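You operate a simulated robot arm through the tools that you are given. There is no shell and no other tool. Be economical: measure what you need, move in short steps, check, and stop when the job is done.

The job below is to be done with a simulated robot arm. You get a single attempt, and the scene is never put back.

TASK
Gauge the blue and the red ring and pocket each under its size.
Fine: switch the bore gauge on; each ring goes over its pin, then into the orange tray.

Only the result counts: the job must be done as asked and must still hold three seconds after the hand-in. Knocking over, shifting, dropping, spilling or breaking anything else fails it.

THE ROBOT
A 7-joint arm with a two-finger parallel gripper, fixed in place. Base frame: the origin is at the foot of the arm, x ahead of it, y to its left, z up; the work surface is at about z = 903. Units: mm, rad, N and s.
With the tool pointing down near the work surface it reaches from about 300 to 680 mm from the base axis. Its first joint turns from -1.152 to 1.152 rad. Payload 1.57 kg.
The tool frame sits at the grasp point between the pads (the TCP): z along the fingers, y along the line on which they close. The tips reach 30 mm beyond it. The gripper opens to 110 mm. The fingers are 24 mm wide and 12 mm thick; the gripper's body (48 by 112 mm) begins 78 mm behind the TCP.
Orientation is that of the tool frame in the base frame, as a unit quaternion [w, x, y, z]. With the fingers straight down and closing along the base's y, the tool's x points along the base's -x, its y along +y and its z along -z.

THE INTERFACE
- The arm moves only by the tool play_rows. Its arguments are lists of equal length, an entry for each row: "slide": the shift along the tool's x, y, z in mm, a list of three; "dr": the turn, a rotation vector about the tool's x, y, z in rad, a list of three; "jaw": the opening, from 0 (shut) to 1 (fully open). In form: {"slide": [[x, y, z], ...], "dr": [[rx, ry, rz], ...], "jaw": [jaw, ...]}. A call has 1 to 8 rows; each row is the pose to reach, as a shift and turn from the pose commanded when the call began, along the tool's axes at that moment. Rows are played at 5 a second. More than 50 mm and 0.15 rad between two rows, or a gripper value outside its range, and nothing of the call is played. Where a pose cannot be reached the arm comes as near as it can. A force on the tool above 90 N (or 10 N above the force at the start of the call, whichever is more), or a blocked arm, ends the call early, and 0.2 s more pass. Each finger travels about 108 mm/s and halts on what it meets, pressing with about 40 N; the grip force reading is that of the motor and also rises with nothing between the fingers. The clock runs only during rows and for 0.2 s after the last one: add rows that repeat a pose to give the fingers time. It gives the time, the measured TCP pose, the force on the tool (base axes), the opening and the grip force at its end, in the units of the frame above (readings bear some noise).
- Cameras (640 x 400 px; columns grow to the right, rows downward): "scene" is fixed at [161.6, -390.5, 1399.5]; the picture's right is [0.80, -0.59, 0.00], its down [-0.35, -0.48, -0.80] and it looks along [0.48, 0.65, -0.60] (base axes); focal length 348 px, centre (320, 200). "wrist" rides on the gripper at [70, 16, -141] in the tool frame; the picture's right is [-0.23, 0.97, 0.00], its down [-0.86, -0.20, -0.48] and it looks along [-0.47, -0.11, 0.88] (tool axes); focal length 222 px, centre (320, 200). There is no depth. A picture from a camera that has moved, and an enlarged one, comes with that camera's place and axes in the base frame and with its lens.
- capture(camera): a new picture of that camera. No time passes.
- inspect(camera, box): a new picture of the part [left, top, right, bottom] of that camera's present view, enlarged. No time passes.
- finish_job(): hands the job in; it is judged then, once.

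Work in short steps. Places have to be worked out from the pictures, the camera data and where the tool is seen: move nearer, look again, correct. Check each grasp and each placing, and mend what went wrong. You have 120 turns and 64 pictures in all, those below and enlarged ones among them. Open the gripper and draw the arm clear of the work before you hand the job in, unless the task says otherwise; then end with one line.

The tools are called after "Emit:" as name(argument=value, ...) on one line, values as JSON. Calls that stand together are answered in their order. play_rows: Moves the arm, as the interface text tells. Its arguments: {"type":"object","properties":{"slide":{"type":"array","items":{"type":"array","items":{"type":"number"}}},"dr":{"type":"array","items":{"type":"array","items":{"type":"number"}}},"jaw":{"type":"array","items":{"type":"number"}}},"required":["slide","dr","jaw"]} The other tools are called the same way: capture (camera) takes a picture; inspect (camera, box) takes an enlarged picture of a part of a camera's view; finish_job () hands the job in.

At the start:

```text
t: 0.0
tcp_pos: [445.5, -122.4, 1197.9]
tool_rot: [0.0, 0.0, 1.0, 0.0]
ft_force: [0.3, -0.7, 0.3]
grip_width: 109.8
finger_force: 0.1
```

scene: 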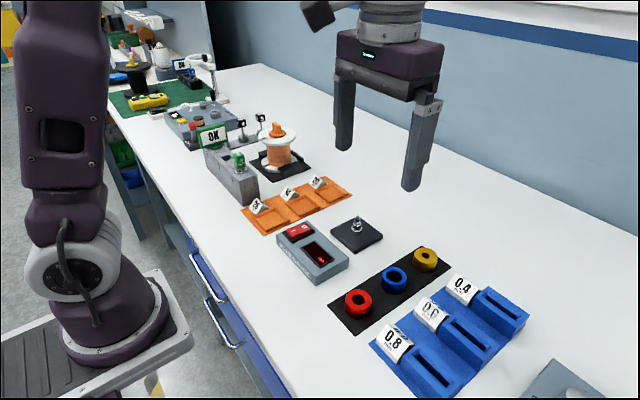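
wrist: 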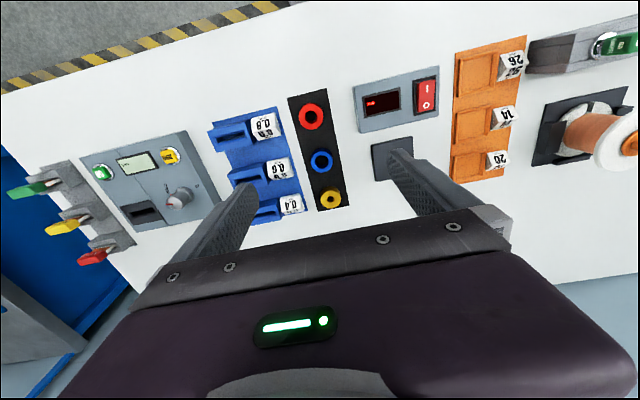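

I'll take close-ups of the gauge area, the rings and the trays to start.

Emit:
inspect(camera="scene", box=[260, 200, 460, 325])

Emit:
inspect(camera="scene", box=[190, 110, 370, 222])

Emit:
inspect(camera="wrist", box=[280, 30, 540, 220])

```text
3.20 times, centred on (360, 262) of scene
camera zoom: at [161.6, -390.5, 1399.5], right [0.8, -0.59, 0.0], down [-0.35, -0.48, -0.8], along [0.48, 0.65, -0.6], focal length 1112 px, centre (192, 0)
```

zoom: 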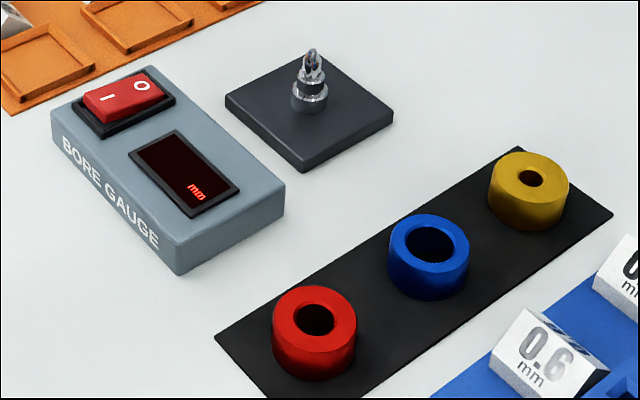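

```text
3.56 times, centred on (280, 166) of scene
camera zoom: at [161.6, -390.5, 1399.5], right [0.8, -0.59, 0.0], down [-0.35, -0.48, -0.8], along [0.48, 0.65, -0.6], focal length 1236 px, centre (462, 321)
```

zoom: 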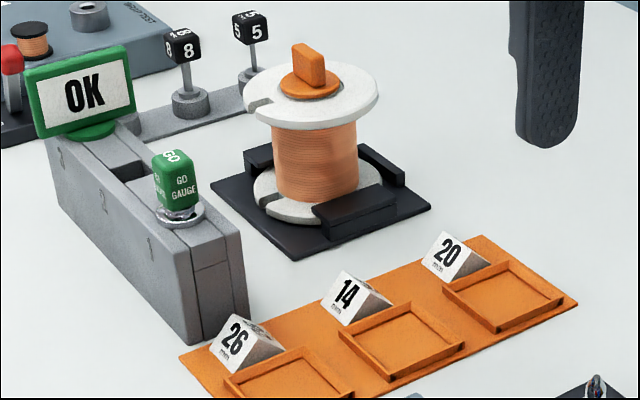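

```text
2.11 times, centred on (410, 125) of wrist
camera zoom: at [375.6, -106.4, 1339.8], right [0.23, 0.97, 0.0], down [0.86, -0.2, 0.48], along [0.47, -0.11, -0.88], focal length 468 px, centre (130, 358)
```

zoom: 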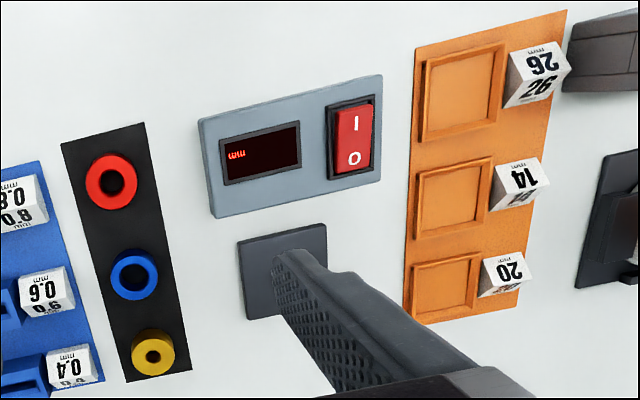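

The rocker's "I" end is at about (425, 55) and its top at about z 942. I'll close the gripper and move above that end.

Emit:
play_rows(slide=[[5, 35, 25], [10, 70, 50], [15, 105, 75], [20, 140, 100], [25, 177, 125], [25, 177, 165], [25, 177, 195], [25, 177, 195]], dr=[[0, 0, 0], [0, 0, 0], [0, 0, 0], [0, 0, 0], [0, 0, 0], [0, 0, 0], [0, 0, 0], [0, 0, 0]], jaw=[0.8, 0.6, 0.4, 0.2, 0, 0, 0, 0])

Emit:
inspect(camera="scene", box=[220, 160, 420, 285])

Emit:
capture(camera="wrist")

```text
t: 1.8
tcp_pos: [419.1, 58.3, 1001.1]
tool_rot: [0.0, 0.0, 1.0, 0.0]
ft_force: [0.4, 0.5, 0.2]
grip_width: 0.1
finger_force: 21.8
```

```text
3.20 times, centred on (320, 222) of scene
camera zoom: at [161.6, -390.5, 1399.5], right [0.8, -0.59, 0.0], down [-0.35, -0.48, -0.8], along [0.48, 0.65, -0.6], focal length 1112 px, centre (320, 128)
```

zoom: 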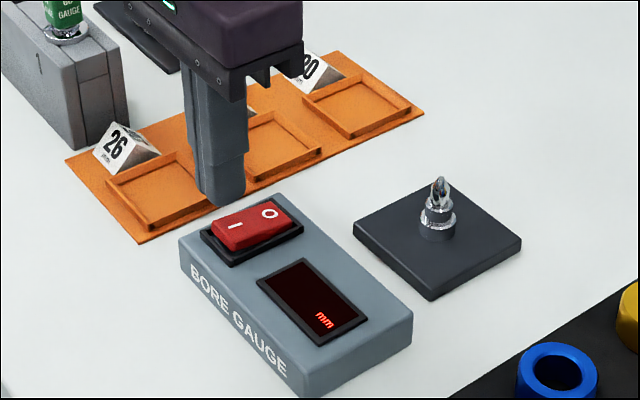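

```text
57 pictures are left
camera wrist: at [349.3, 73.3, 1142.5], right [0.23, 0.97, 0.0], down [0.86, -0.2, 0.48], along [0.47, -0.11, -0.88], focal length 222 px, centre (320, 200)
```

wrist: 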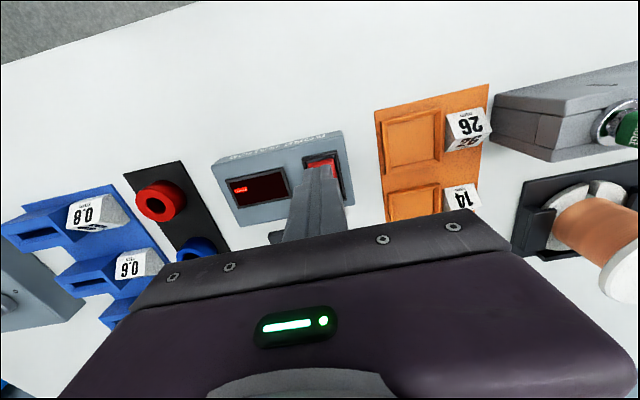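

The tips are at about z 971, over the "I" end. I'll press down in small steps; the call ends by itself if the force gets too high.

Emit:
play_rows(slide=[[-2, 0, 15], [-2, 0, 22], [-2, 0, 27], [-2, 0, 31], [-2, 0, 34]], dr=[[0, 0, 0], [0, 0, 0], [0, 0, 0], [0, 0, 0], [0, 0, 0]], jaw=[0, 0, 0, 0, 0])

Emit:
inspect(camera="scene", box=[220, 160, 420, 285])

```text
t: 3.0
tcp_pos: [422.0, 56.5, 969.4]
tool_rot: [0.0, 0.0, 1.0, 0.0]
ft_force: [-5.2, 1.4, 17.9]
grip_width: 0.0
finger_force: 21.2
```

```text
3.20 times, centred on (320, 222) of scene
camera zoom: at [161.2, -390.5, 1399.6], right [0.8, -0.59, 0.0], down [-0.35, -0.48, -0.8], along [0.48, 0.65, -0.59], focal length 1112 px, centre (320, 128)
```

zoom: 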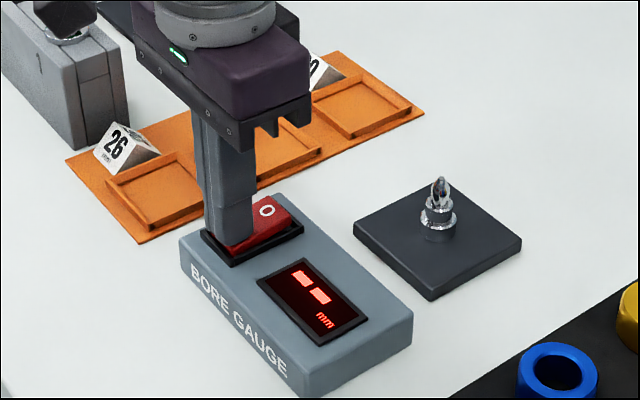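

The display now shows "--", so the gauge is on. I'll rise, move above the blue ring at about (518, -135) and open partway.

Emit:
play_rows(slide=[[0, 0, -40], [0, 0, -80], [-23, -44, -80], [-46, -88, -80], [-69, -132, -80], [-96, -172, -80], [-98, -190, -80], [-98, -190, -80]], dr=[[0, 0, 0], [0, 0, 0], [0, 0, 0], [0, 0, 0], [0, 0, 0], [0, 0, 0], [0, 0, 0], [0, 0, 0]], jaw=[0, 0, 0.2, 0.4, 0.65, 0.65, 0.65, 0.65])

Emit:
capture(camera="scene")

Emit:
capture(camera="wrist")

```text
t: 4.8
tcp_pos: [521.9, -134.5, 1049.4]
tool_rot: [0.0, 0.0, 1.0, 0.001]
ft_force: [-1.2, 0.0, -0.4]
grip_width: 71.4
finger_force: 0.0
```

```text
55 pictures are left
```

scene: 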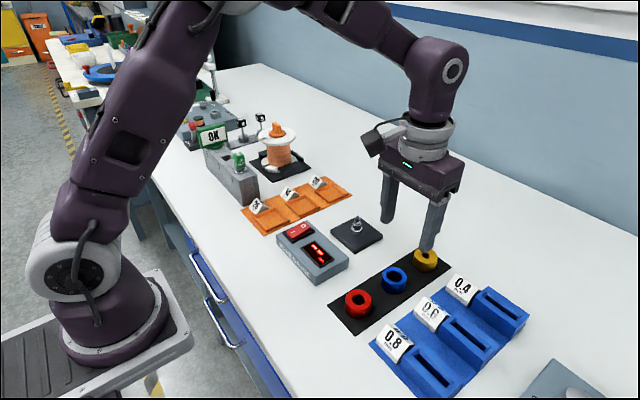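

```text
54 pictures are left
camera wrist: at [452.2, -118.7, 1190.2], right [0.23, 0.97, 0.0], down [0.86, -0.2, 0.48], along [0.47, -0.11, -0.88], focal length 222 px, centre (320, 200)
```

wrist: 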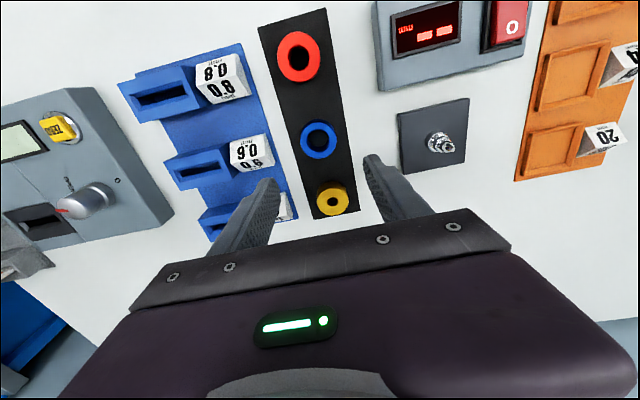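

The blue ring is at about (511, -136). I'll move over it, lower to put the tips about 20 mm above it, and look again.

Emit:
play_rows(slide=[[9, -1, 20], [9, -1, 45], [9, -1, 65], [9, -1, 65]], dr=[[0, 0, 0], [0, 0, 0], [0, 0, 0], [0, 0, 0]], jaw=[0.65, 0.65, 0.65, 0.65])

Emit:
inspect(camera="scene", box=[310, 190, 510, 315])

Emit:
inspect(camera="wrist", box=[200, 60, 440, 210])

```text
t: 5.8
tcp_pos: [511.0, -135.5, 984.1]
tool_rot: [0.0, 0.0, 1.0, 0.001]
ft_force: [-0.4, -0.1, -1.2]
grip_width: 71.9
finger_force: 0.0
```

```text
3.20 times, centred on (410, 252) of scene
camera zoom: at [161.6, -390.5, 1399.5], right [0.8, -0.59, 0.0], down [-0.35, -0.48, -0.8], along [0.48, 0.65, -0.6], focal length 1112 px, centre (32, 32)
```

zoom: 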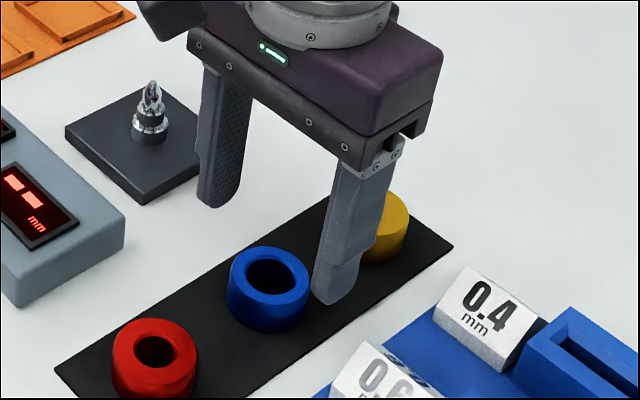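

```text
2.67 times, centred on (320, 135) of wrist
camera zoom: at [440.0, -119.2, 1125.2], right [0.23, 0.97, 0.0], down [0.86, -0.2, 0.48], along [0.47, -0.11, -0.88], focal length 592 px, centre (320, 373)
```

zoom: 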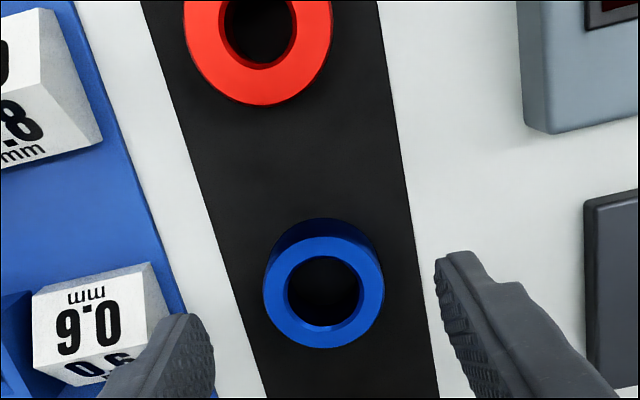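

The ring is centred between the fingers. I'll narrow the opening to 60 mm to stay clear of the 0.6 label, descend to TCP z 940 and close.

Emit:
play_rows(slide=[[-1, 0, 0], [-1, 0, 20], [-1, 0, 35], [-1, 0, 44], [-1, 0, 44], [-1, 0, 44], [-1, 0, 44], [-1, 0, 44]], dr=[[0, 0, 0], [0, 0, 0], [0, 0, 0], [0, 0, 0], [0, 0, 0], [0, 0, 0], [0, 0, 0], [0, 0, 0]], jaw=[0.55, 0.55, 0.55, 0.55, 0.3, 0.3, 0.3, 0.3])

Emit:
inspect(camera="scene", box=[310, 190, 510, 315])

```text
t: 7.6
tcp_pos: [512.6, -135.1, 940.6]
tool_rot: [-0.001, 0.0, 1.0, -0.002]
ft_force: [0.5, 0.0, 0.4]
grip_width: 37.2
finger_force: 39.9
```

```text
3.20 times, centred on (410, 252) of scene
camera zoom: at [161.6, -390.5, 1399.5], right [0.8, -0.59, 0.0], down [-0.35, -0.48, -0.8], along [0.48, 0.65, -0.6], focal length 1112 px, centre (32, 32)
```

zoom: 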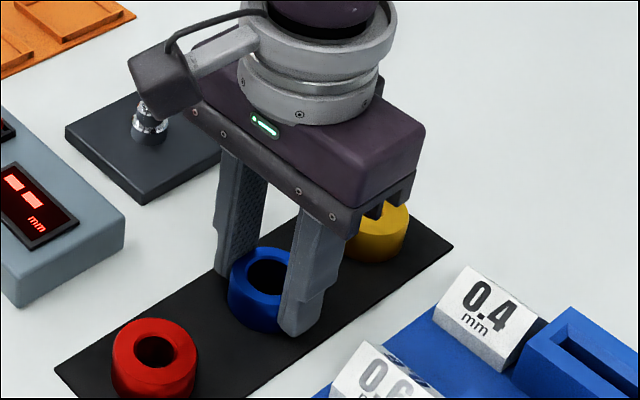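

The fingers stopped at 37.2 mm with 40 N, so the ring is held. I'll lift it and check.

Emit:
play_rows(slide=[[0, 0, -30], [0, 0, -65], [0, 0, -100], [0, 0, -100]], dr=[[0, 0, 0], [0, 0, 0], [0, 0, 0], [0, 0, 0]], jaw=[0.3, 0.3, 0.3, 0.3])

Emit:
capture(camera="scene")

Emit:
inspect(camera="wrist", box=[240, 60, 560, 260])

```text
t: 8.6
tcp_pos: [511.6, -136.7, 1039.5]
tool_rot: [0.0, 0.0, 1.0, -0.001]
ft_force: [1.5, -0.1, -0.2]
grip_width: 32.7
finger_force: 0.0
```

```text
50 pictures are left
```

scene: 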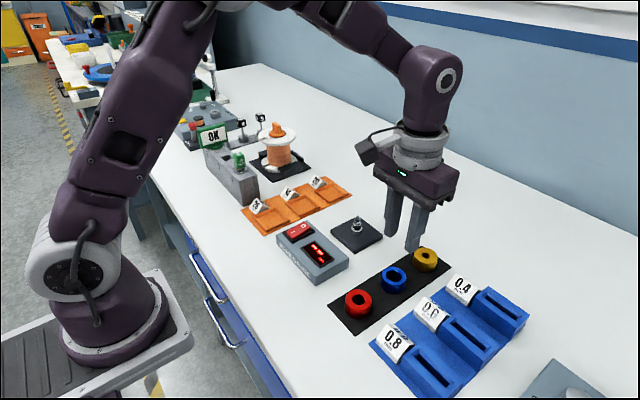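

```text
2.00 times, centred on (400, 160) of wrist
camera zoom: at [441.4, -120.6, 1182.0], right [0.23, 0.97, 0.0], down [0.86, -0.2, 0.48], along [0.47, -0.11, -0.88], focal length 444 px, centre (160, 280)
```

zoom: 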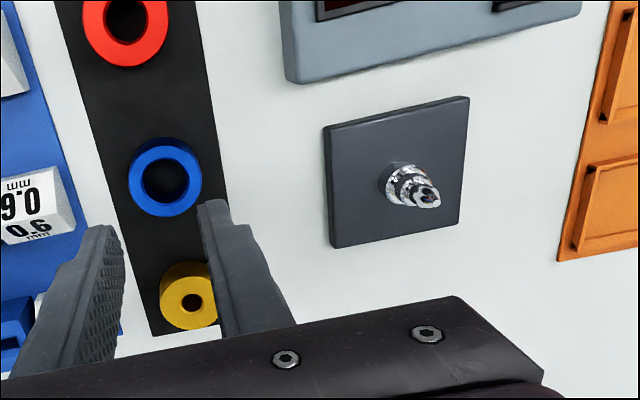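

The ring slipped and stayed in place, and the fingers are empty at 32.7 mm. I'll grip again slightly lower and command fully shut so the full force is applied.

Emit:
play_rows(slide=[[0, 1, 0], [0, 1, 40], [0, 1, 75], [0, 1, 95], [0, 1, 104], [0, 1, 104]], dr=[[0, 0, 0], [0, 0, 0], [0, 0, 0], [0, 0, 0], [0, 0, 0], [0, 0, 0]], jaw=[0.55, 0.55, 0.55, 0.55, 0.55, 0.55])

Emit:
play_rows(slide=[[0, 0, 0], [0, 0, 0], [0, 0, 0], [0, 0, 0], [0, 0, -4], [0, 0, -8]], dr=[[0, 0, 0], [0, 0, 0], [0, 0, 0], [0, 0, 0], [0, 0, 0], [0, 0, 0]], jaw=[0.1, 0, 0, 0, 0, 0])

Emit:
inspect(camera="scene", box=[350, 210, 470, 285])

```text
t: 10.0
tcp_pos: [514.8, -135.6, 936.6]
tool_rot: [0.001, 0.0, 1.0, 0.0]
ft_force: [0.4, -0.1, 0.3]
grip_width: 60.6
finger_force: 0.2
```

```text
t: 11.4
tcp_pos: [512.4, -135.2, 945.0]
tool_rot: [0.0, 0.0, 1.0, 0.001]
ft_force: [-0.6, -0.1, -1.0]
grip_width: 37.1
finger_force: 40.0
```

```text
5.33 times, centred on (410, 248) of scene
camera zoom: at [161.6, -390.5, 1399.5], right [0.8, -0.59, 0.0], down [-0.35, -0.48, -0.8], along [0.48, 0.65, -0.6], focal length 1854 px, centre (-160, -53)
```

zoom: 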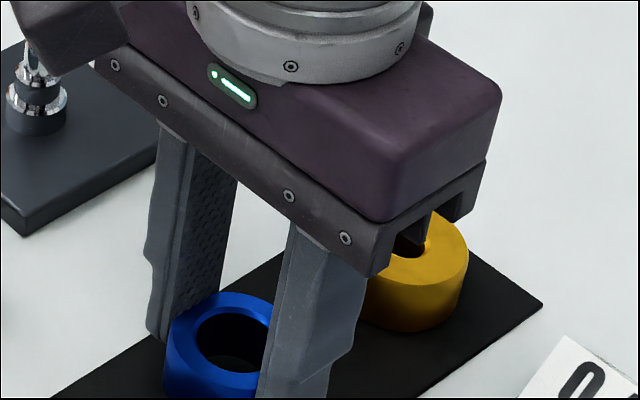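

The grip reads 37.1 mm and 40 N. I'll raise it slowly and watch whether the ring comes along.

Emit:
play_rows(slide=[[0, 0, -4], [0, 0, -8], [0, 0, -12], [0, 0, -16], [0, 0, -20], [0, 0, -24]], dr=[[0, 0, 0], [0, 0, 0], [0, 0, 0], [0, 0, 0], [0, 0, 0], [0, 0, 0]], jaw=[0, 0, 0, 0, 0, 0])

Emit:
inspect(camera="scene", box=[350, 230, 470, 305])

```text
t: 12.8
tcp_pos: [512.2, -134.2, 967.8]
tool_rot: [0.0, 0.0, 1.0, 0.0]
ft_force: [-0.8, -0.9, -1.2]
grip_width: 37.1
finger_force: 39.6
```

```text
5.33 times, centred on (410, 268) of scene
camera zoom: at [161.6, -390.5, 1399.5], right [0.8, -0.59, 0.0], down [-0.35, -0.48, -0.8], along [0.48, 0.65, -0.6], focal length 1854 px, centre (-160, -160)
```

zoom: 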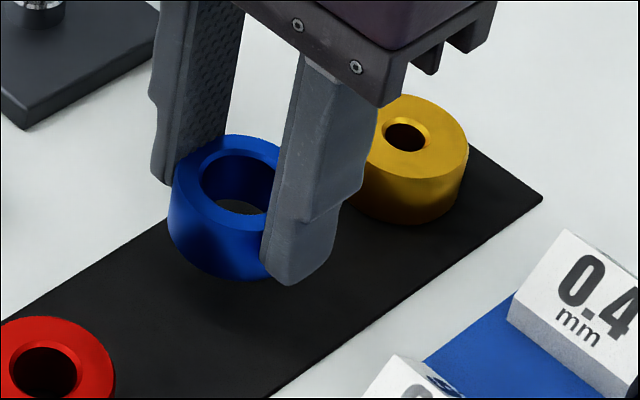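

The blue ring is held and lifted. The pin is at about (546, 1) with its tip near z 957, so I'll carry the ring high above it and look.

Emit:
play_rows(slide=[[0, 0, -35], [0, 0, -65], [-10, 35, -65], [-20, 70, -65], [-28, 105, -65], [-34, 135, -65], [-34, 135, -65]], dr=[[0, 0, 0], [0, 0, 0], [0, 0, 0], [0, 0, 0], [0, 0, 0], [0, 0, 0], [0, 0, 0]], jaw=[0, 0, 0, 0, 0, 0, 0])

Emit:
inspect(camera="scene", box=[290, 140, 450, 260])

Emit:
inspect(camera="wrist", box=[240, 80, 400, 200])

```text
t: 14.4
tcp_pos: [548.6, -2.7, 1031.2]
tool_rot: [0.001, -0.001, 1.0, 0.0]
ft_force: [0.5, 0.7, -0.4]
grip_width: 37.0
finger_force: 40.2
```

```text
3.33 times, centred on (370, 200) of scene
camera zoom: at [161.6, -390.5, 1399.5], right [0.8, -0.59, 0.0], down [-0.35, -0.48, -0.8], along [0.48, 0.65, -0.6], focal length 1158 px, centre (153, 200)
```

zoom: 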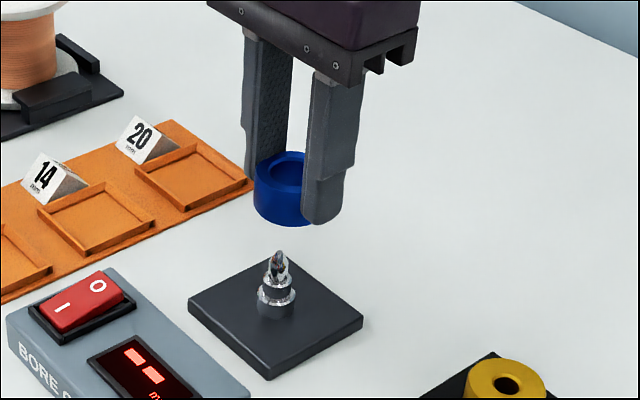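

```text
3.33 times, centred on (320, 140) of wrist
camera zoom: at [478.1, 13.5, 1173.1], right [0.23, 0.97, 0.0], down [0.86, -0.2, 0.48], along [0.47, -0.11, -0.88], focal length 740 px, centre (320, 400)
```

zoom: 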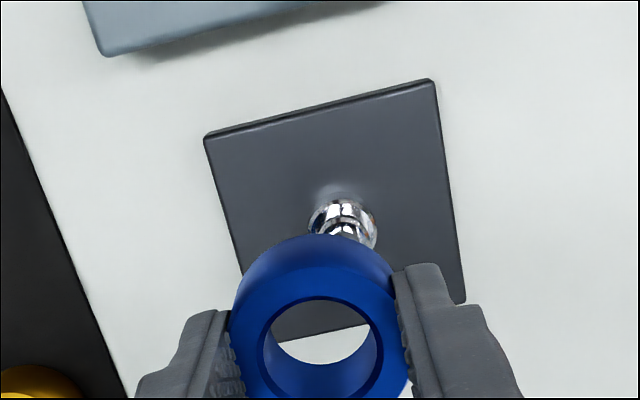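

The ring is roughly above the pin, with the two cameras disagreeing by a few mm in y. I'll shift 3 mm in +y, lower to just above the pin tip and compare at close range.

Emit:
play_rows(slide=[[0, 3, 10], [0, 3, 20], [0, 3, 32], [0, 3, 32]], dr=[[0, 0, 0], [0, 0, 0], [0, 0, 0], [0, 0, 0]], jaw=[0, 0, 0, 0])

Emit:
inspect(camera="scene", box=[320, 180, 400, 260])

Emit:
inspect(camera="wrist", box=[260, 110, 380, 200])

```text
t: 15.4
tcp_pos: [546.9, 3.2, 1000.7]
tool_rot: [0.0, 0.0, 1.0, 0.0]
ft_force: [0.1, 0.0, -0.1]
grip_width: 37.2
finger_force: 40.5
```

```text
5.00 times, centred on (360, 220) of scene
camera zoom: at [161.6, -390.5, 1399.5], right [0.8, -0.59, 0.0], down [-0.35, -0.48, -0.8], along [0.48, 0.65, -0.6], focal length 1738 px, centre (120, 100)
```

zoom: 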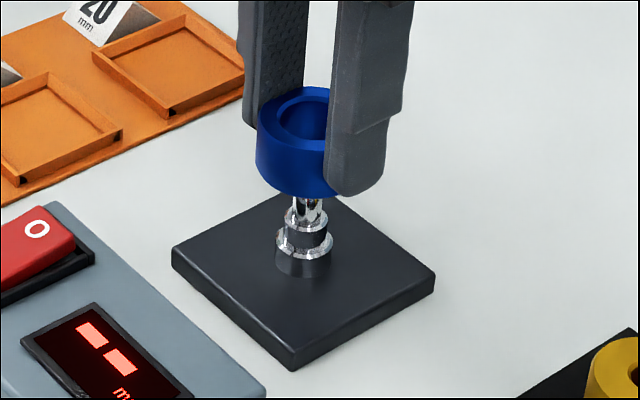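

```text
4.44 times, centred on (320, 155) of wrist
camera zoom: at [476.8, 18.3, 1142.0], right [0.23, 0.97, 0.0], down [0.86, -0.2, 0.48], along [0.47, -0.11, -0.88], focal length 987 px, centre (320, 400)
```

zoom: 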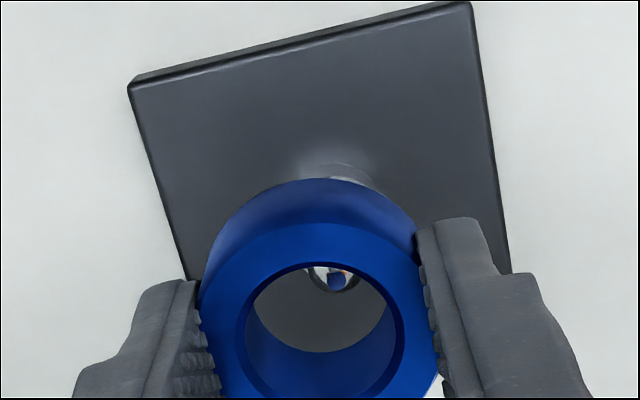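

Both views agree that the pin sits about +7 mm in x and +2 mm in y from the ring axis. I'll correct for that and look again.

Emit:
play_rows(slide=[[-3, 1, 0], [-7, 2, 0], [-7, 2, 0]], dr=[[0, 0, 0], [0, 0, 0], [0, 0, 0]], jaw=[0, 0, 0])

Emit:
inspect(camera="scene", box=[330, 190, 390, 250])

Emit:
inspect(camera="wrist", box=[260, 110, 380, 200])

```text
t: 16.2
tcp_pos: [554.3, 4.2, 1002.2]
tool_rot: [0.0, 0.0, 1.0, 0.0]
ft_force: [1.0, -0.2, 0.1]
grip_width: 37.1
finger_force: 39.4
```

```text
6.67 times, centred on (360, 220) of scene
camera zoom: at [161.6, -390.5, 1399.5], right [0.8, -0.59, 0.0], down [-0.35, -0.48, -0.8], along [0.48, 0.65, -0.6], focal length 2317 px, centre (53, 67)
```

zoom: 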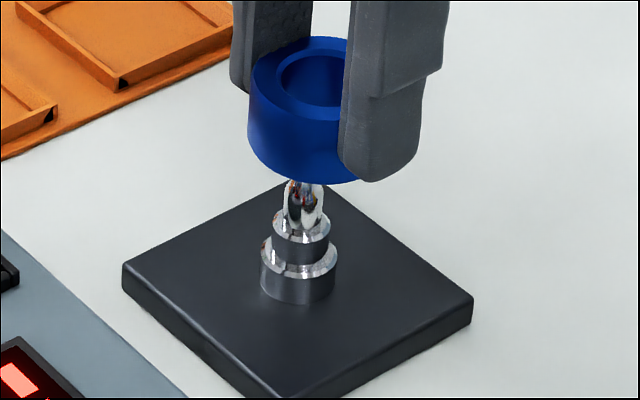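

```text
4.44 times, centred on (320, 155) of wrist
camera zoom: at [483.6, 20.1, 1142.6], right [0.23, 0.97, 0.0], down [0.86, -0.2, 0.48], along [0.47, -0.11, -0.88], focal length 987 px, centre (320, 400)
```

zoom: 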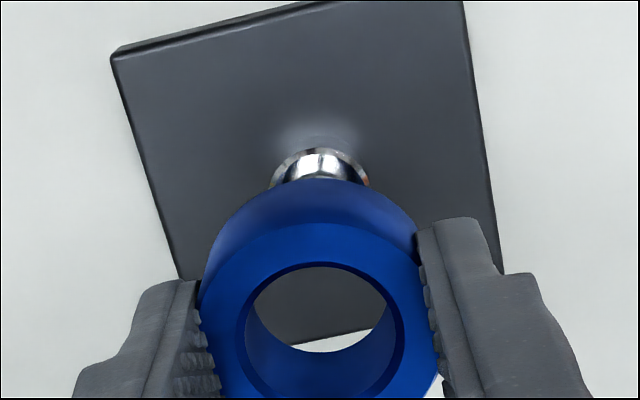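

Both views now put the ring axis over the pin to within about 1 mm. The pin is stepped, so I'll lower slowly and let the force limit guard the move.

Emit:
play_rows(slide=[[0, 0, 6], [0, 0, 12], [0, 0, 17], [0, 0, 21], [0, 0, 25], [0, 0, 25]], dr=[[0, 0, 0], [0, 0, 0], [0, 0, 0], [0, 0, 0], [0, 0, 0], [0, 0, 0]], jaw=[0, 0, 0, 0, 0, 0])

Emit:
inspect(camera="scene", box=[330, 190, 390, 250])

Emit:
inspect(camera="wrist", box=[260, 110, 380, 200])

```text
t: 17.6
tcp_pos: [554.0, 4.1, 976.7]
tool_rot: [0.0, 0.0, 1.0, 0.0]
ft_force: [-0.4, -0.4, -0.6]
grip_width: 37.3
finger_force: 39.8
```

```text
6.67 times, centred on (360, 220) of scene
camera zoom: at [161.6, -390.5, 1399.5], right [0.8, -0.59, 0.0], down [-0.35, -0.48, -0.8], along [0.48, 0.65, -0.6], focal length 2317 px, centre (53, 67)
```

zoom: 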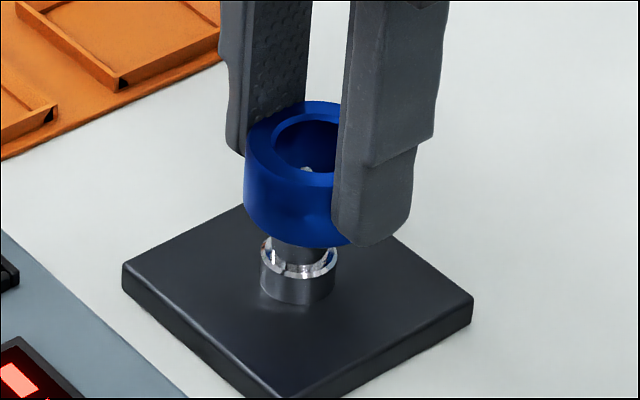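

```text
4.44 times, centred on (320, 155) of wrist
camera zoom: at [483.3, 20.0, 1118.1], right [0.23, 0.97, 0.0], down [0.86, -0.2, 0.48], along [0.47, -0.11, -0.88], focal length 987 px, centre (320, 400)
```

zoom: 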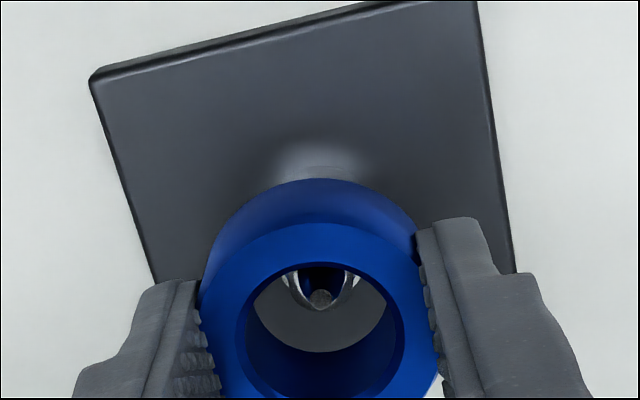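

The pin tip is now visible inside the bore, close to centre. I'll shift 1 mm in -x and go down another 10 mm, then check the force.

Emit:
play_rows(slide=[[1, 0, 4], [1, 0, 7], [1, 0, 10], [1, 0, 10]], dr=[[0, 0, 0], [0, 0, 0], [0, 0, 0], [0, 0, 0]], jaw=[0, 0, 0, 0])

Emit:
inspect(camera="scene", box=[330, 190, 390, 250])

Emit:
inspect(camera="wrist", box=[260, 110, 380, 200])

```text
t: 18.6
tcp_pos: [552.1, 4.4, 967.1]
tool_rot: [0.0, 0.0, 1.0, 0.0]
ft_force: [0.1, 0.4, -0.8]
grip_width: 37.1
finger_force: 39.5
```

```text
6.67 times, centred on (360, 220) of scene
camera zoom: at [161.6, -390.5, 1399.5], right [0.8, -0.59, 0.0], down [-0.35, -0.48, -0.8], along [0.48, 0.65, -0.6], focal length 2317 px, centre (53, 67)
```

zoom: 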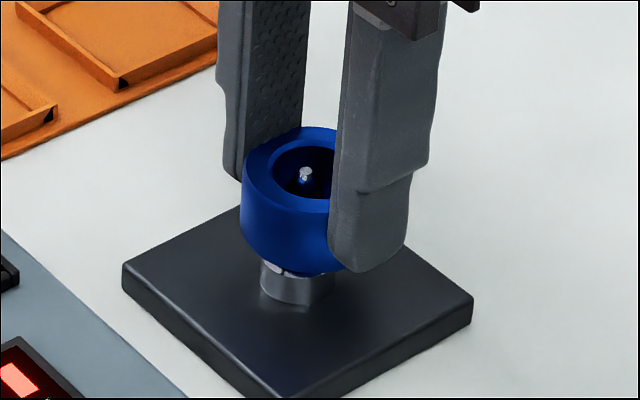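

```text
4.44 times, centred on (320, 155) of wrist
camera zoom: at [482.8, 20.2, 1108.1], right [0.23, 0.97, 0.0], down [0.85, -0.2, 0.48], along [0.47, -0.11, -0.88], focal length 987 px, centre (320, 400)
```

zoom: 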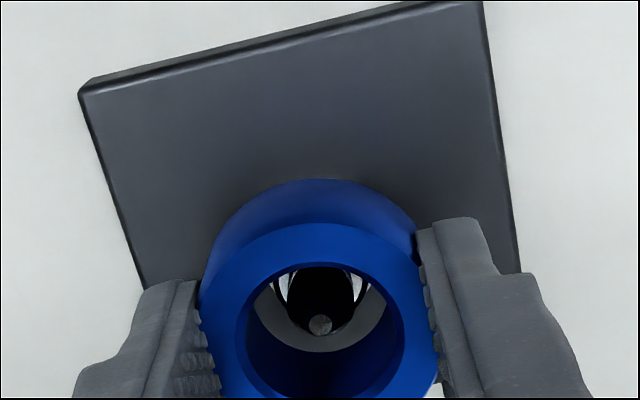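

It's still free of force and the tip is centred in the bore. I'll go down in 2 mm steps until it touches.

Emit:
play_rows(slide=[[0, 0, 2], [0, 0, 4], [0, 0, 4]], dr=[[0, 0, 0], [0, 0, 0], [0, 0, 0]], jaw=[0, 0, 0])

Emit:
play_rows(slide=[[0, 0, 2], [0, 0, 3], [0, 0, 3]], dr=[[0, 0, 0], [0, 0, 0], [0, 0, 0]], jaw=[0, 0, 0])

Emit:
inspect(camera="scene", box=[270, 190, 390, 265])

```text
t: 19.4
tcp_pos: [552.4, 4.4, 962.3]
tool_rot: [0.0, -0.001, 1.0, -0.001]
ft_force: [0.2, 0.1, -0.5]
grip_width: 37.2
finger_force: 39.9
```

```text
t: 20.2
tcp_pos: [552.9, 3.9, 959.3]
tool_rot: [-0.001, 0.001, 1.0, 0.0]
ft_force: [-0.2, -0.3, -0.7]
grip_width: 37.1
finger_force: 40.1
```

```text
5.33 times, centred on (330, 228) of scene
camera zoom: at [161.6, -390.5, 1399.5], right [0.8, -0.59, 0.0], down [-0.35, -0.48, -0.8], along [0.48, 0.65, -0.6], focal length 1854 px, centre (267, 53)
```

zoom: 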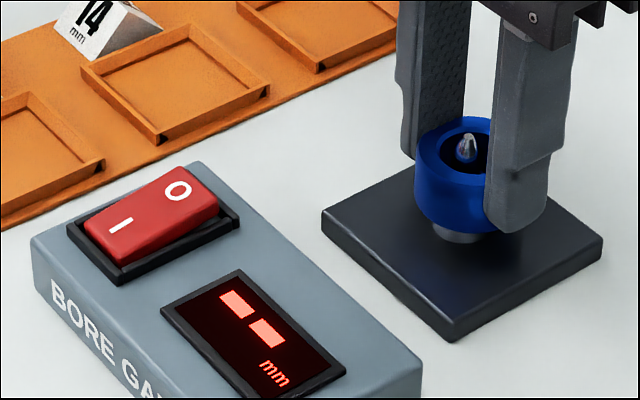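

Still no contact, so I'll keep going down in small steps.

Emit:
play_rows(slide=[[0, 0, 2], [0, 0, 4], [0, 0, 4]], dr=[[0, 0, 0], [0, 0, 0], [0, 0, 0]], jaw=[0, 0, 0])

Emit:
play_rows(slide=[[0, 0, 2], [0, 0, 4], [0, 0, 4]], dr=[[0, 0, 0], [0, 0, 0], [0, 0, 0]], jaw=[0, 0, 0])

Emit:
inspect(camera="scene", box=[270, 190, 390, 265])

```text
t: 21.0
tcp_pos: [554.4, 4.5, 956.5]
tool_rot: [0.0, 0.0, 1.0, 0.0]
ft_force: [-9.8, 2.2, 24.2]
grip_width: 37.5
finger_force: 39.9
```

```text
t: 21.8
tcp_pos: [552.1, 5.4, 951.3]
tool_rot: [0.001, 0.0, 1.0, 0.0]
ft_force: [-9.3, 5.1, 24.1]
grip_width: 37.4
finger_force: 39.6
```

```text
5.33 times, centred on (330, 228) of scene
camera zoom: at [161.0, -390.4, 1399.6], right [0.8, -0.59, 0.0], down [-0.35, -0.48, -0.8], along [0.48, 0.65, -0.59], focal length 1854 px, centre (267, 53)
```

zoom: 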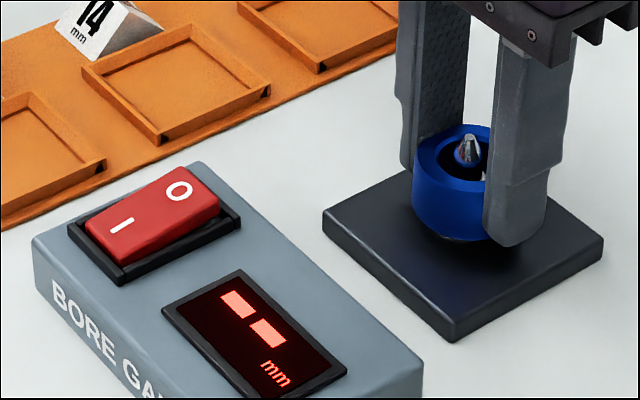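

It touched with about 24 N, and the ring is resting on a step of the pin. The push is towards -x, so I'll ease 1.5 mm that way, raise slightly and release so it settles.

Emit:
play_rows(slide=[[1, 0, -1], [1.5, 0, -2], [1.5, 0, -2], [1.5, 0, -2], [1.5, 0, -2], [1.5, 0, -2]], dr=[[0, 0, 0], [0, 0, 0], [0, 0, 0], [0, 0, 0], [0, 0, 0], [0, 0, 0]], jaw=[0, 0, 0.36, 0.45, 0.5, 0.5])

Emit:
inspect(camera="scene", box=[270, 190, 390, 265])

Emit:
inspect(camera="wrist", box=[260, 110, 380, 200])

```text
t: 23.2
tcp_pos: [550.2, 3.6, 954.3]
tool_rot: [0.0, 0.0, 1.0, 0.0]
ft_force: [-0.5, 0.3, 0.4]
grip_width: 55.0
finger_force: 0.0
```

```text
5.33 times, centred on (330, 228) of scene
camera zoom: at [161.6, -390.5, 1399.5], right [0.8, -0.59, 0.0], down [-0.35, -0.48, -0.8], along [0.48, 0.65, -0.6], focal length 1854 px, centre (267, 53)
```

zoom: 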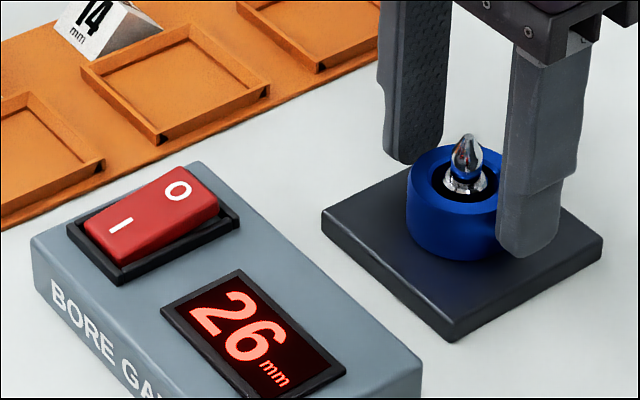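

```text
4.44 times, centred on (320, 155) of wrist
camera zoom: at [480.9, 20.4, 1095.4], right [0.23, 0.97, 0.0], down [0.86, -0.2, 0.48], along [0.47, -0.11, -0.88], focal length 987 px, centre (320, 400)
```

zoom: 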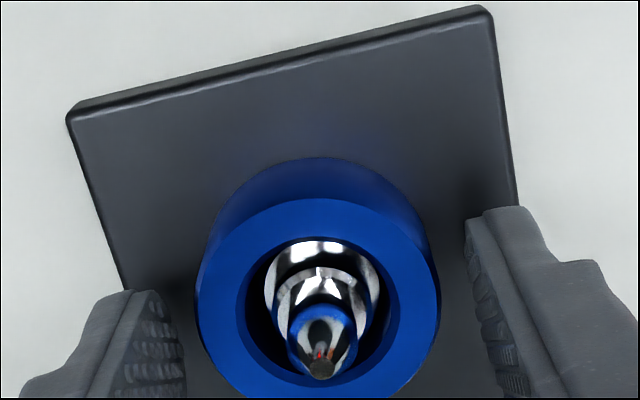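

The gauge reads 26 for the blue ring, which is seated on the pin. I'll re-grip it about 3 mm towards -x to centre it and lift it off.

Emit:
play_rows(slide=[[3, 0, 0], [3, 0, 6], [3, 0, 9], [3, 0, 9], [3, 0, 9], [3, 0, 9], [3, 0, 9]], dr=[[0, 0, 0], [0, 0, 0], [0, 0, 0], [0, 0, 0], [0, 0, 0], [0, 0, 0], [0, 0, 0]], jaw=[0.5, 0.5, 0.5, 0.3, 0, 0, 0])

Emit:
play_rows(slide=[[0, 0, -8], [0, 0, -20], [0, 0, -40], [0, 0, -65], [0, 0, -100], [0, 0, -100]], dr=[[0, 0, 0], [0, 0, 0], [0, 0, 0], [0, 0, 0], [0, 0, 0], [0, 0, 0]], jaw=[0, 0, 0, 0, 0, 0])

Emit:
capture(camera="scene")

Emit:
capture(camera="wrist")

```text
t: 24.8
tcp_pos: [548.9, 5.5, 946.1]
tool_rot: [0.0, 0.0, 1.0, 0.001]
ft_force: [-0.5, 0.9, 4.4]
grip_width: 37.4
finger_force: 39.5
```

```text
t: 26.2
tcp_pos: [546.8, 6.5, 1044.2]
tool_rot: [0.0, 0.0, 1.0, 0.0]
ft_force: [-0.3, -0.6, -1.4]
grip_width: 37.2
finger_force: 40.1
```

```text
32 pictures are left
```

scene: 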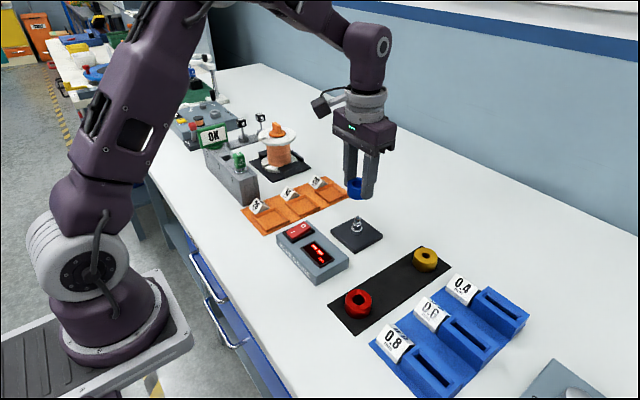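

```text
31 pictures are left
camera wrist: at [476.3, 22.6, 1185.6], right [0.23, 0.97, 0.0], down [0.85, -0.2, 0.48], along [0.47, -0.11, -0.88], focal length 222 px, centre (320, 200)
```

wrist: 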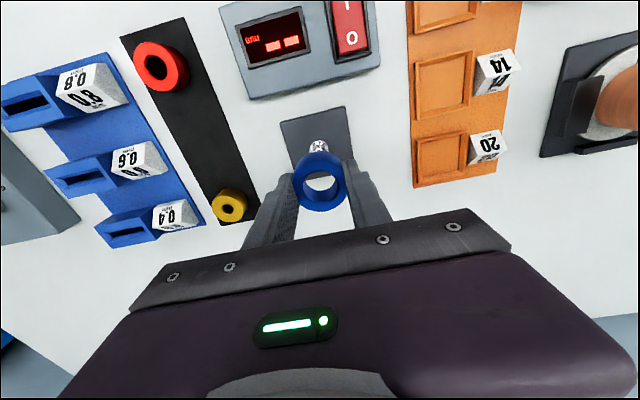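

The blue ring is held again and belongs in the 26 tray at about (430, 150), whose label sits right against its +y side. I'll turn the gripper -90° so the fingers close along x, clear of the label, while carrying the ring over.

Emit:
play_rows(slide=[[14, 18, 0], [28, 36, 0], [43, 54, 0], [57, 72, 0], [72, 90, 0], [86, 108, 0], [101, 126, 0], [116, 144, 0]], dr=[[0, 0, -0.14], [0, 0, -0.28], [0, 0, -0.42], [0, 0, -0.56], [0, 0, -0.7], [0, 0, -0.84], [0, 0, -0.98], [0, 0, -1.12]], jaw=[0, 0, 0, 0, 0, 0, 0, 0])

Emit:
play_rows(slide=[[0, 0, 0], [0, 0, 0], [0, 0, 0], [0, 0, 0], [0, 0, 0]], dr=[[0, 0, -0.14], [0, 0, -0.28], [0, 0, -0.42], [0, 0, -0.451], [0, 0, -0.451]], jaw=[0, 0, 0, 0, 0])

Emit:
capture(camera="wrist")

Emit:
inspect(camera="scene", box=[210, 130, 350, 240])

```text
t: 28.0
tcp_pos: [432.5, 150.9, 1044.8]
tool_rot: [0.0, -0.532, 0.847, 0.0]
ft_force: [0.3, 0.0, -1.0]
grip_width: 37.2
finger_force: 39.5
```

```text
t: 29.2
tcp_pos: [432.8, 149.5, 1045.0]
tool_rot: [0.0, 0.707, -0.707, 0.0]
ft_force: [0.6, -0.1, -0.7]
grip_width: 37.3
finger_force: 39.2
```

```text
30 pictures are left
camera wrist: at [416.5, 79.2, 1186.3], right [-0.97, 0.23, 0.0], down [0.2, 0.86, 0.48], along [0.11, 0.47, -0.88], focal length 222 px, centre (320, 200)
```

wrist: 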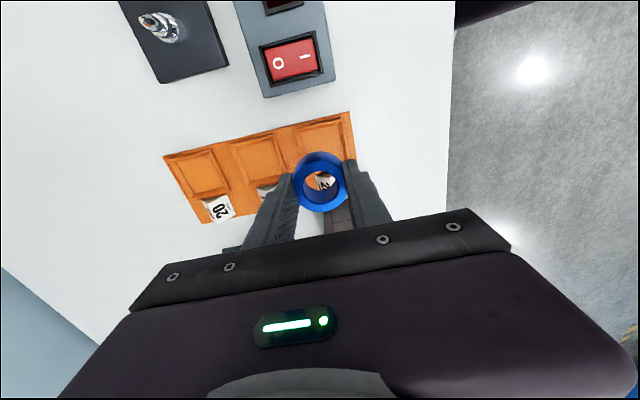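

```text
3.64 times, centred on (280, 185) of scene
camera zoom: at [161.6, -390.5, 1399.5], right [0.8, -0.59, 0.0], down [-0.35, -0.48, -0.8], along [0.48, 0.65, -0.6], focal length 1264 px, centre (466, 254)
```

zoom: 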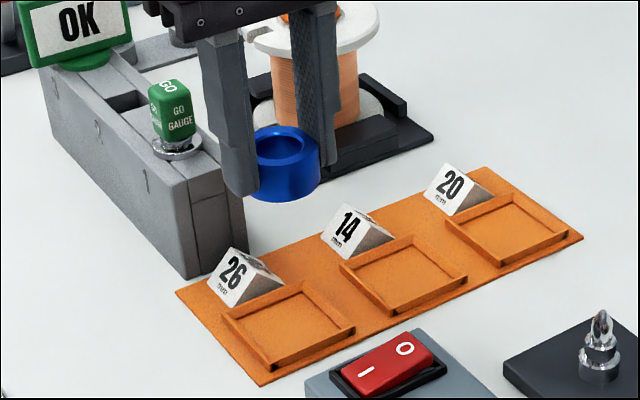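

The turn worked and the tray is clear. The tray centre works out to about (427, 147), so I'll shift there and lower to TCP z 975 to check.

Emit:
play_rows(slide=[[3, 5, 20], [3, 5, 45], [3, 5, 70], [3, 5, 70]], dr=[[0, 0, 0], [0, 0, 0], [0, 0, 0], [0, 0, 0]], jaw=[0, 0, 0, 0])

Emit:
inspect(camera="wrist", box=[240, 70, 400, 210])

Emit:
inspect(camera="scene", box=[230, 160, 330, 240])

```text
t: 30.2
tcp_pos: [426.4, 145.3, 976.1]
tool_rot: [0.0, 0.707, -0.707, -0.001]
ft_force: [0.0, -1.4, -0.9]
grip_width: 37.1
finger_force: 40.0
```

```text
2.86 times, centred on (320, 140) of wrist
camera zoom: at [410.8, 75.4, 1116.6], right [-0.97, 0.23, 0.0], down [0.2, 0.86, 0.48], along [0.11, 0.47, -0.88], focal length 635 px, centre (320, 371)
```

zoom: 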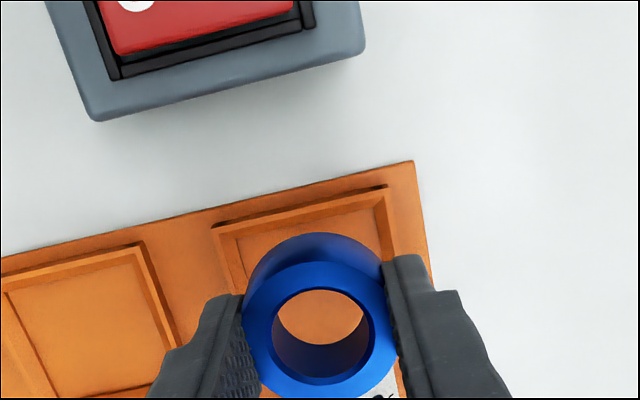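

```text
5.00 times, centred on (280, 200) of scene
camera zoom: at [161.6, -390.5, 1399.5], right [0.8, -0.59, 0.0], down [-0.35, -0.48, -0.8], along [0.48, 0.65, -0.6], focal length 1738 px, centre (520, 200)
```

zoom: 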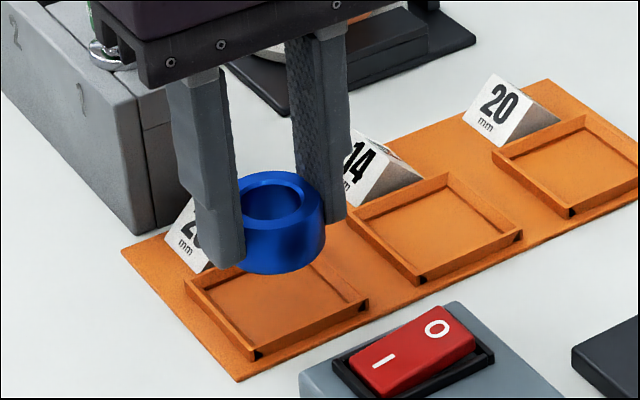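

The tray works out to be about 3 mm further in +x and 8 mm in +y from the ring. I'll correct that and lower to just above the rim.

Emit:
play_rows(slide=[[-4, -1, 5], [-8, -3, 12], [-8, -3, 22], [-8, -3, 22]], dr=[[0, 0, 0], [0, 0, 0], [0, 0, 0], [0, 0, 0]], jaw=[0, 0, 0, 0])

Emit:
inspect(camera="wrist", box=[240, 70, 400, 210])

Emit:
inspect(camera="scene", box=[230, 160, 330, 240])

```text
t: 31.2
tcp_pos: [431.2, 154.4, 951.8]
tool_rot: [0.001, -0.707, 0.707, 0.0]
ft_force: [0.0, -0.9, -1.1]
grip_width: 37.1
finger_force: 40.0
```

```text
2.86 times, centred on (320, 140) of wrist
camera zoom: at [413.9, 84.4, 1094.3], right [-0.97, 0.23, 0.0], down [0.2, 0.86, 0.48], along [0.11, 0.47, -0.88], focal length 635 px, centre (320, 371)
```

zoom: 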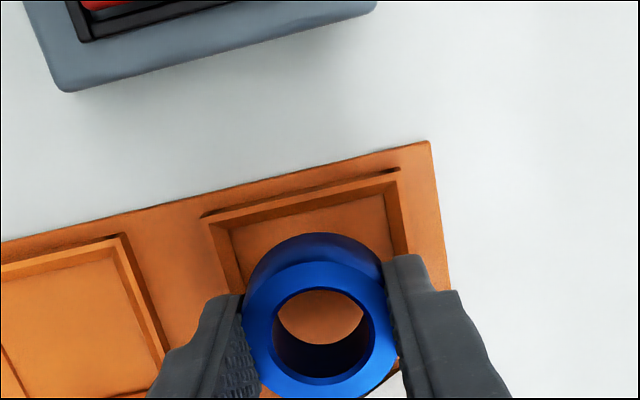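

```text
5.00 times, centred on (280, 200) of scene
camera zoom: at [161.6, -390.5, 1399.5], right [0.8, -0.59, 0.0], down [-0.35, -0.48, -0.8], along [0.48, 0.65, -0.6], focal length 1738 px, centre (520, 200)
```

zoom: 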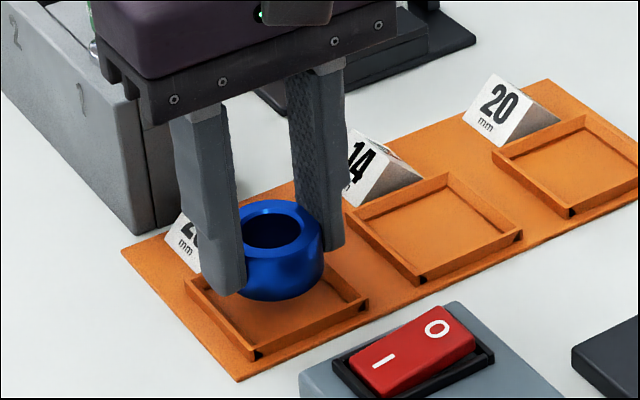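

The ring lines up with the tray to within about 2 mm. I'll lower 8 mm more and release gently.

Emit:
play_rows(slide=[[0, 1, 4], [0, 1, 8], [0, 1, 8], [0, 1, 8], [0, 1, 8], [0, 1, 8]], dr=[[0, 0, 0], [0, 0, 0], [0, 0, 0], [0, 0, 0], [0, 0, 0], [0, 0, 0]], jaw=[0, 0, 0.34, 0.4, 0.44, 0.44])

Emit:
play_rows(slide=[[0, 0, -20], [0, 0, -50], [0, 0, -90], [0, 0, -90]], dr=[[0, 0, 0], [0, 0, 0], [0, 0, 0], [0, 0, 0]], jaw=[0.44, 0.44, 0.5, 0.5])

Emit:
inspect(camera="scene", box=[230, 160, 330, 240])

```text
t: 32.6
tcp_pos: [429.3, 154.1, 944.2]
tool_rot: [0.0, 0.707, -0.707, 0.0]
ft_force: [-1.0, -0.1, -0.4]
grip_width: 48.3
finger_force: 0.1
```

```text
t: 33.6
tcp_pos: [428.2, 155.7, 1036.2]
tool_rot: [0.0, -0.707, 0.708, 0.0]
ft_force: [0.6, 0.0, -0.1]
grip_width: 54.9
finger_force: 0.0
```

```text
5.00 times, centred on (280, 200) of scene
camera zoom: at [161.6, -390.5, 1399.5], right [0.8, -0.59, 0.0], down [-0.35, -0.48, -0.8], along [0.48, 0.65, -0.6], focal length 1738 px, centre (520, 200)
```

zoom: 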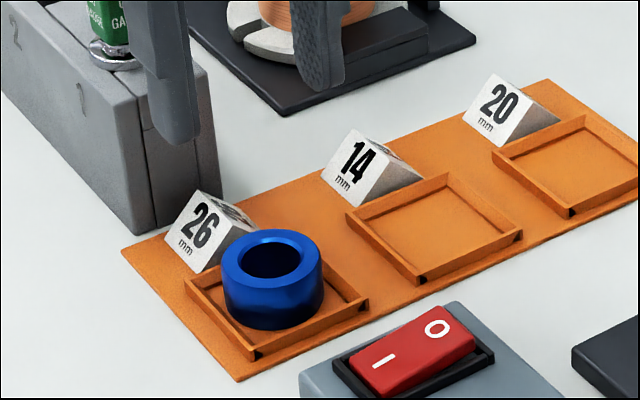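

The blue ring sits in the 26 tray. I'll travel to above the red ring at about (427, -136), keeping this orientation.

Emit:
play_rows(slide=[[40, 0, 0], [85, 0, 0], [130, 0, 0], [175, 0, 0], [220, 1, 0], [260, 2, 0], [290, 2, 0], [290, 2, 30]], dr=[[0, 0, 0], [0, 0, 0], [0, 0, 0], [0, 0, 0], [0, 0, 0], [0, 0, 0], [0, 0, 0], [0, 0, 0]], jaw=[0.5, 0.55, 0.6, 0.6, 0.6, 0.6, 0.6, 0.6])

Emit:
capture(camera="wrist")

Emit:
inspect(camera="scene", box=[310, 230, 430, 340])

```text
t: 35.4
tcp_pos: [421.3, -134.8, 1003.9]
tool_rot: [0.001, 0.707, -0.707, -0.001]
ft_force: [-0.3, -0.2, 0.0]
grip_width: 65.9
finger_force: 0.0
```

```text
23 pictures are left
camera wrist: at [405.8, -205.1, 1145.7], right [-0.97, 0.23, 0.0], down [0.2, 0.86, 0.48], along [0.11, 0.47, -0.88], focal length 222 px, centre (320, 200)
```

wrist: 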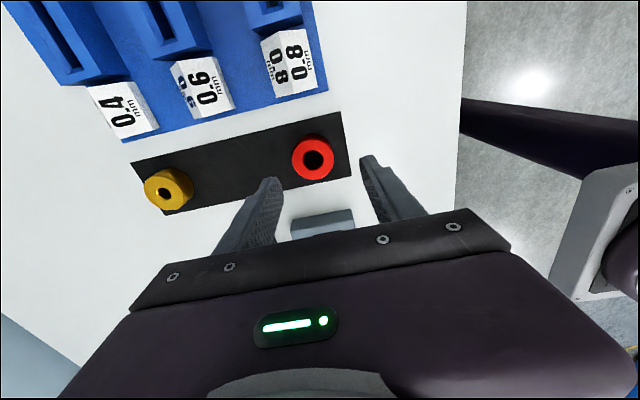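

```text
3.64 times, centred on (370, 285) of scene
camera zoom: at [161.6, -390.5, 1399.5], right [0.8, -0.6, 0.0], down [-0.35, -0.48, -0.8], along [0.48, 0.65, -0.6], focal length 1264 px, centre (138, -109)
```

zoom: 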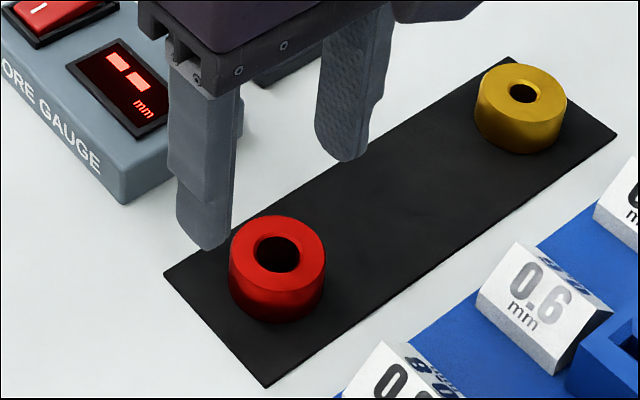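

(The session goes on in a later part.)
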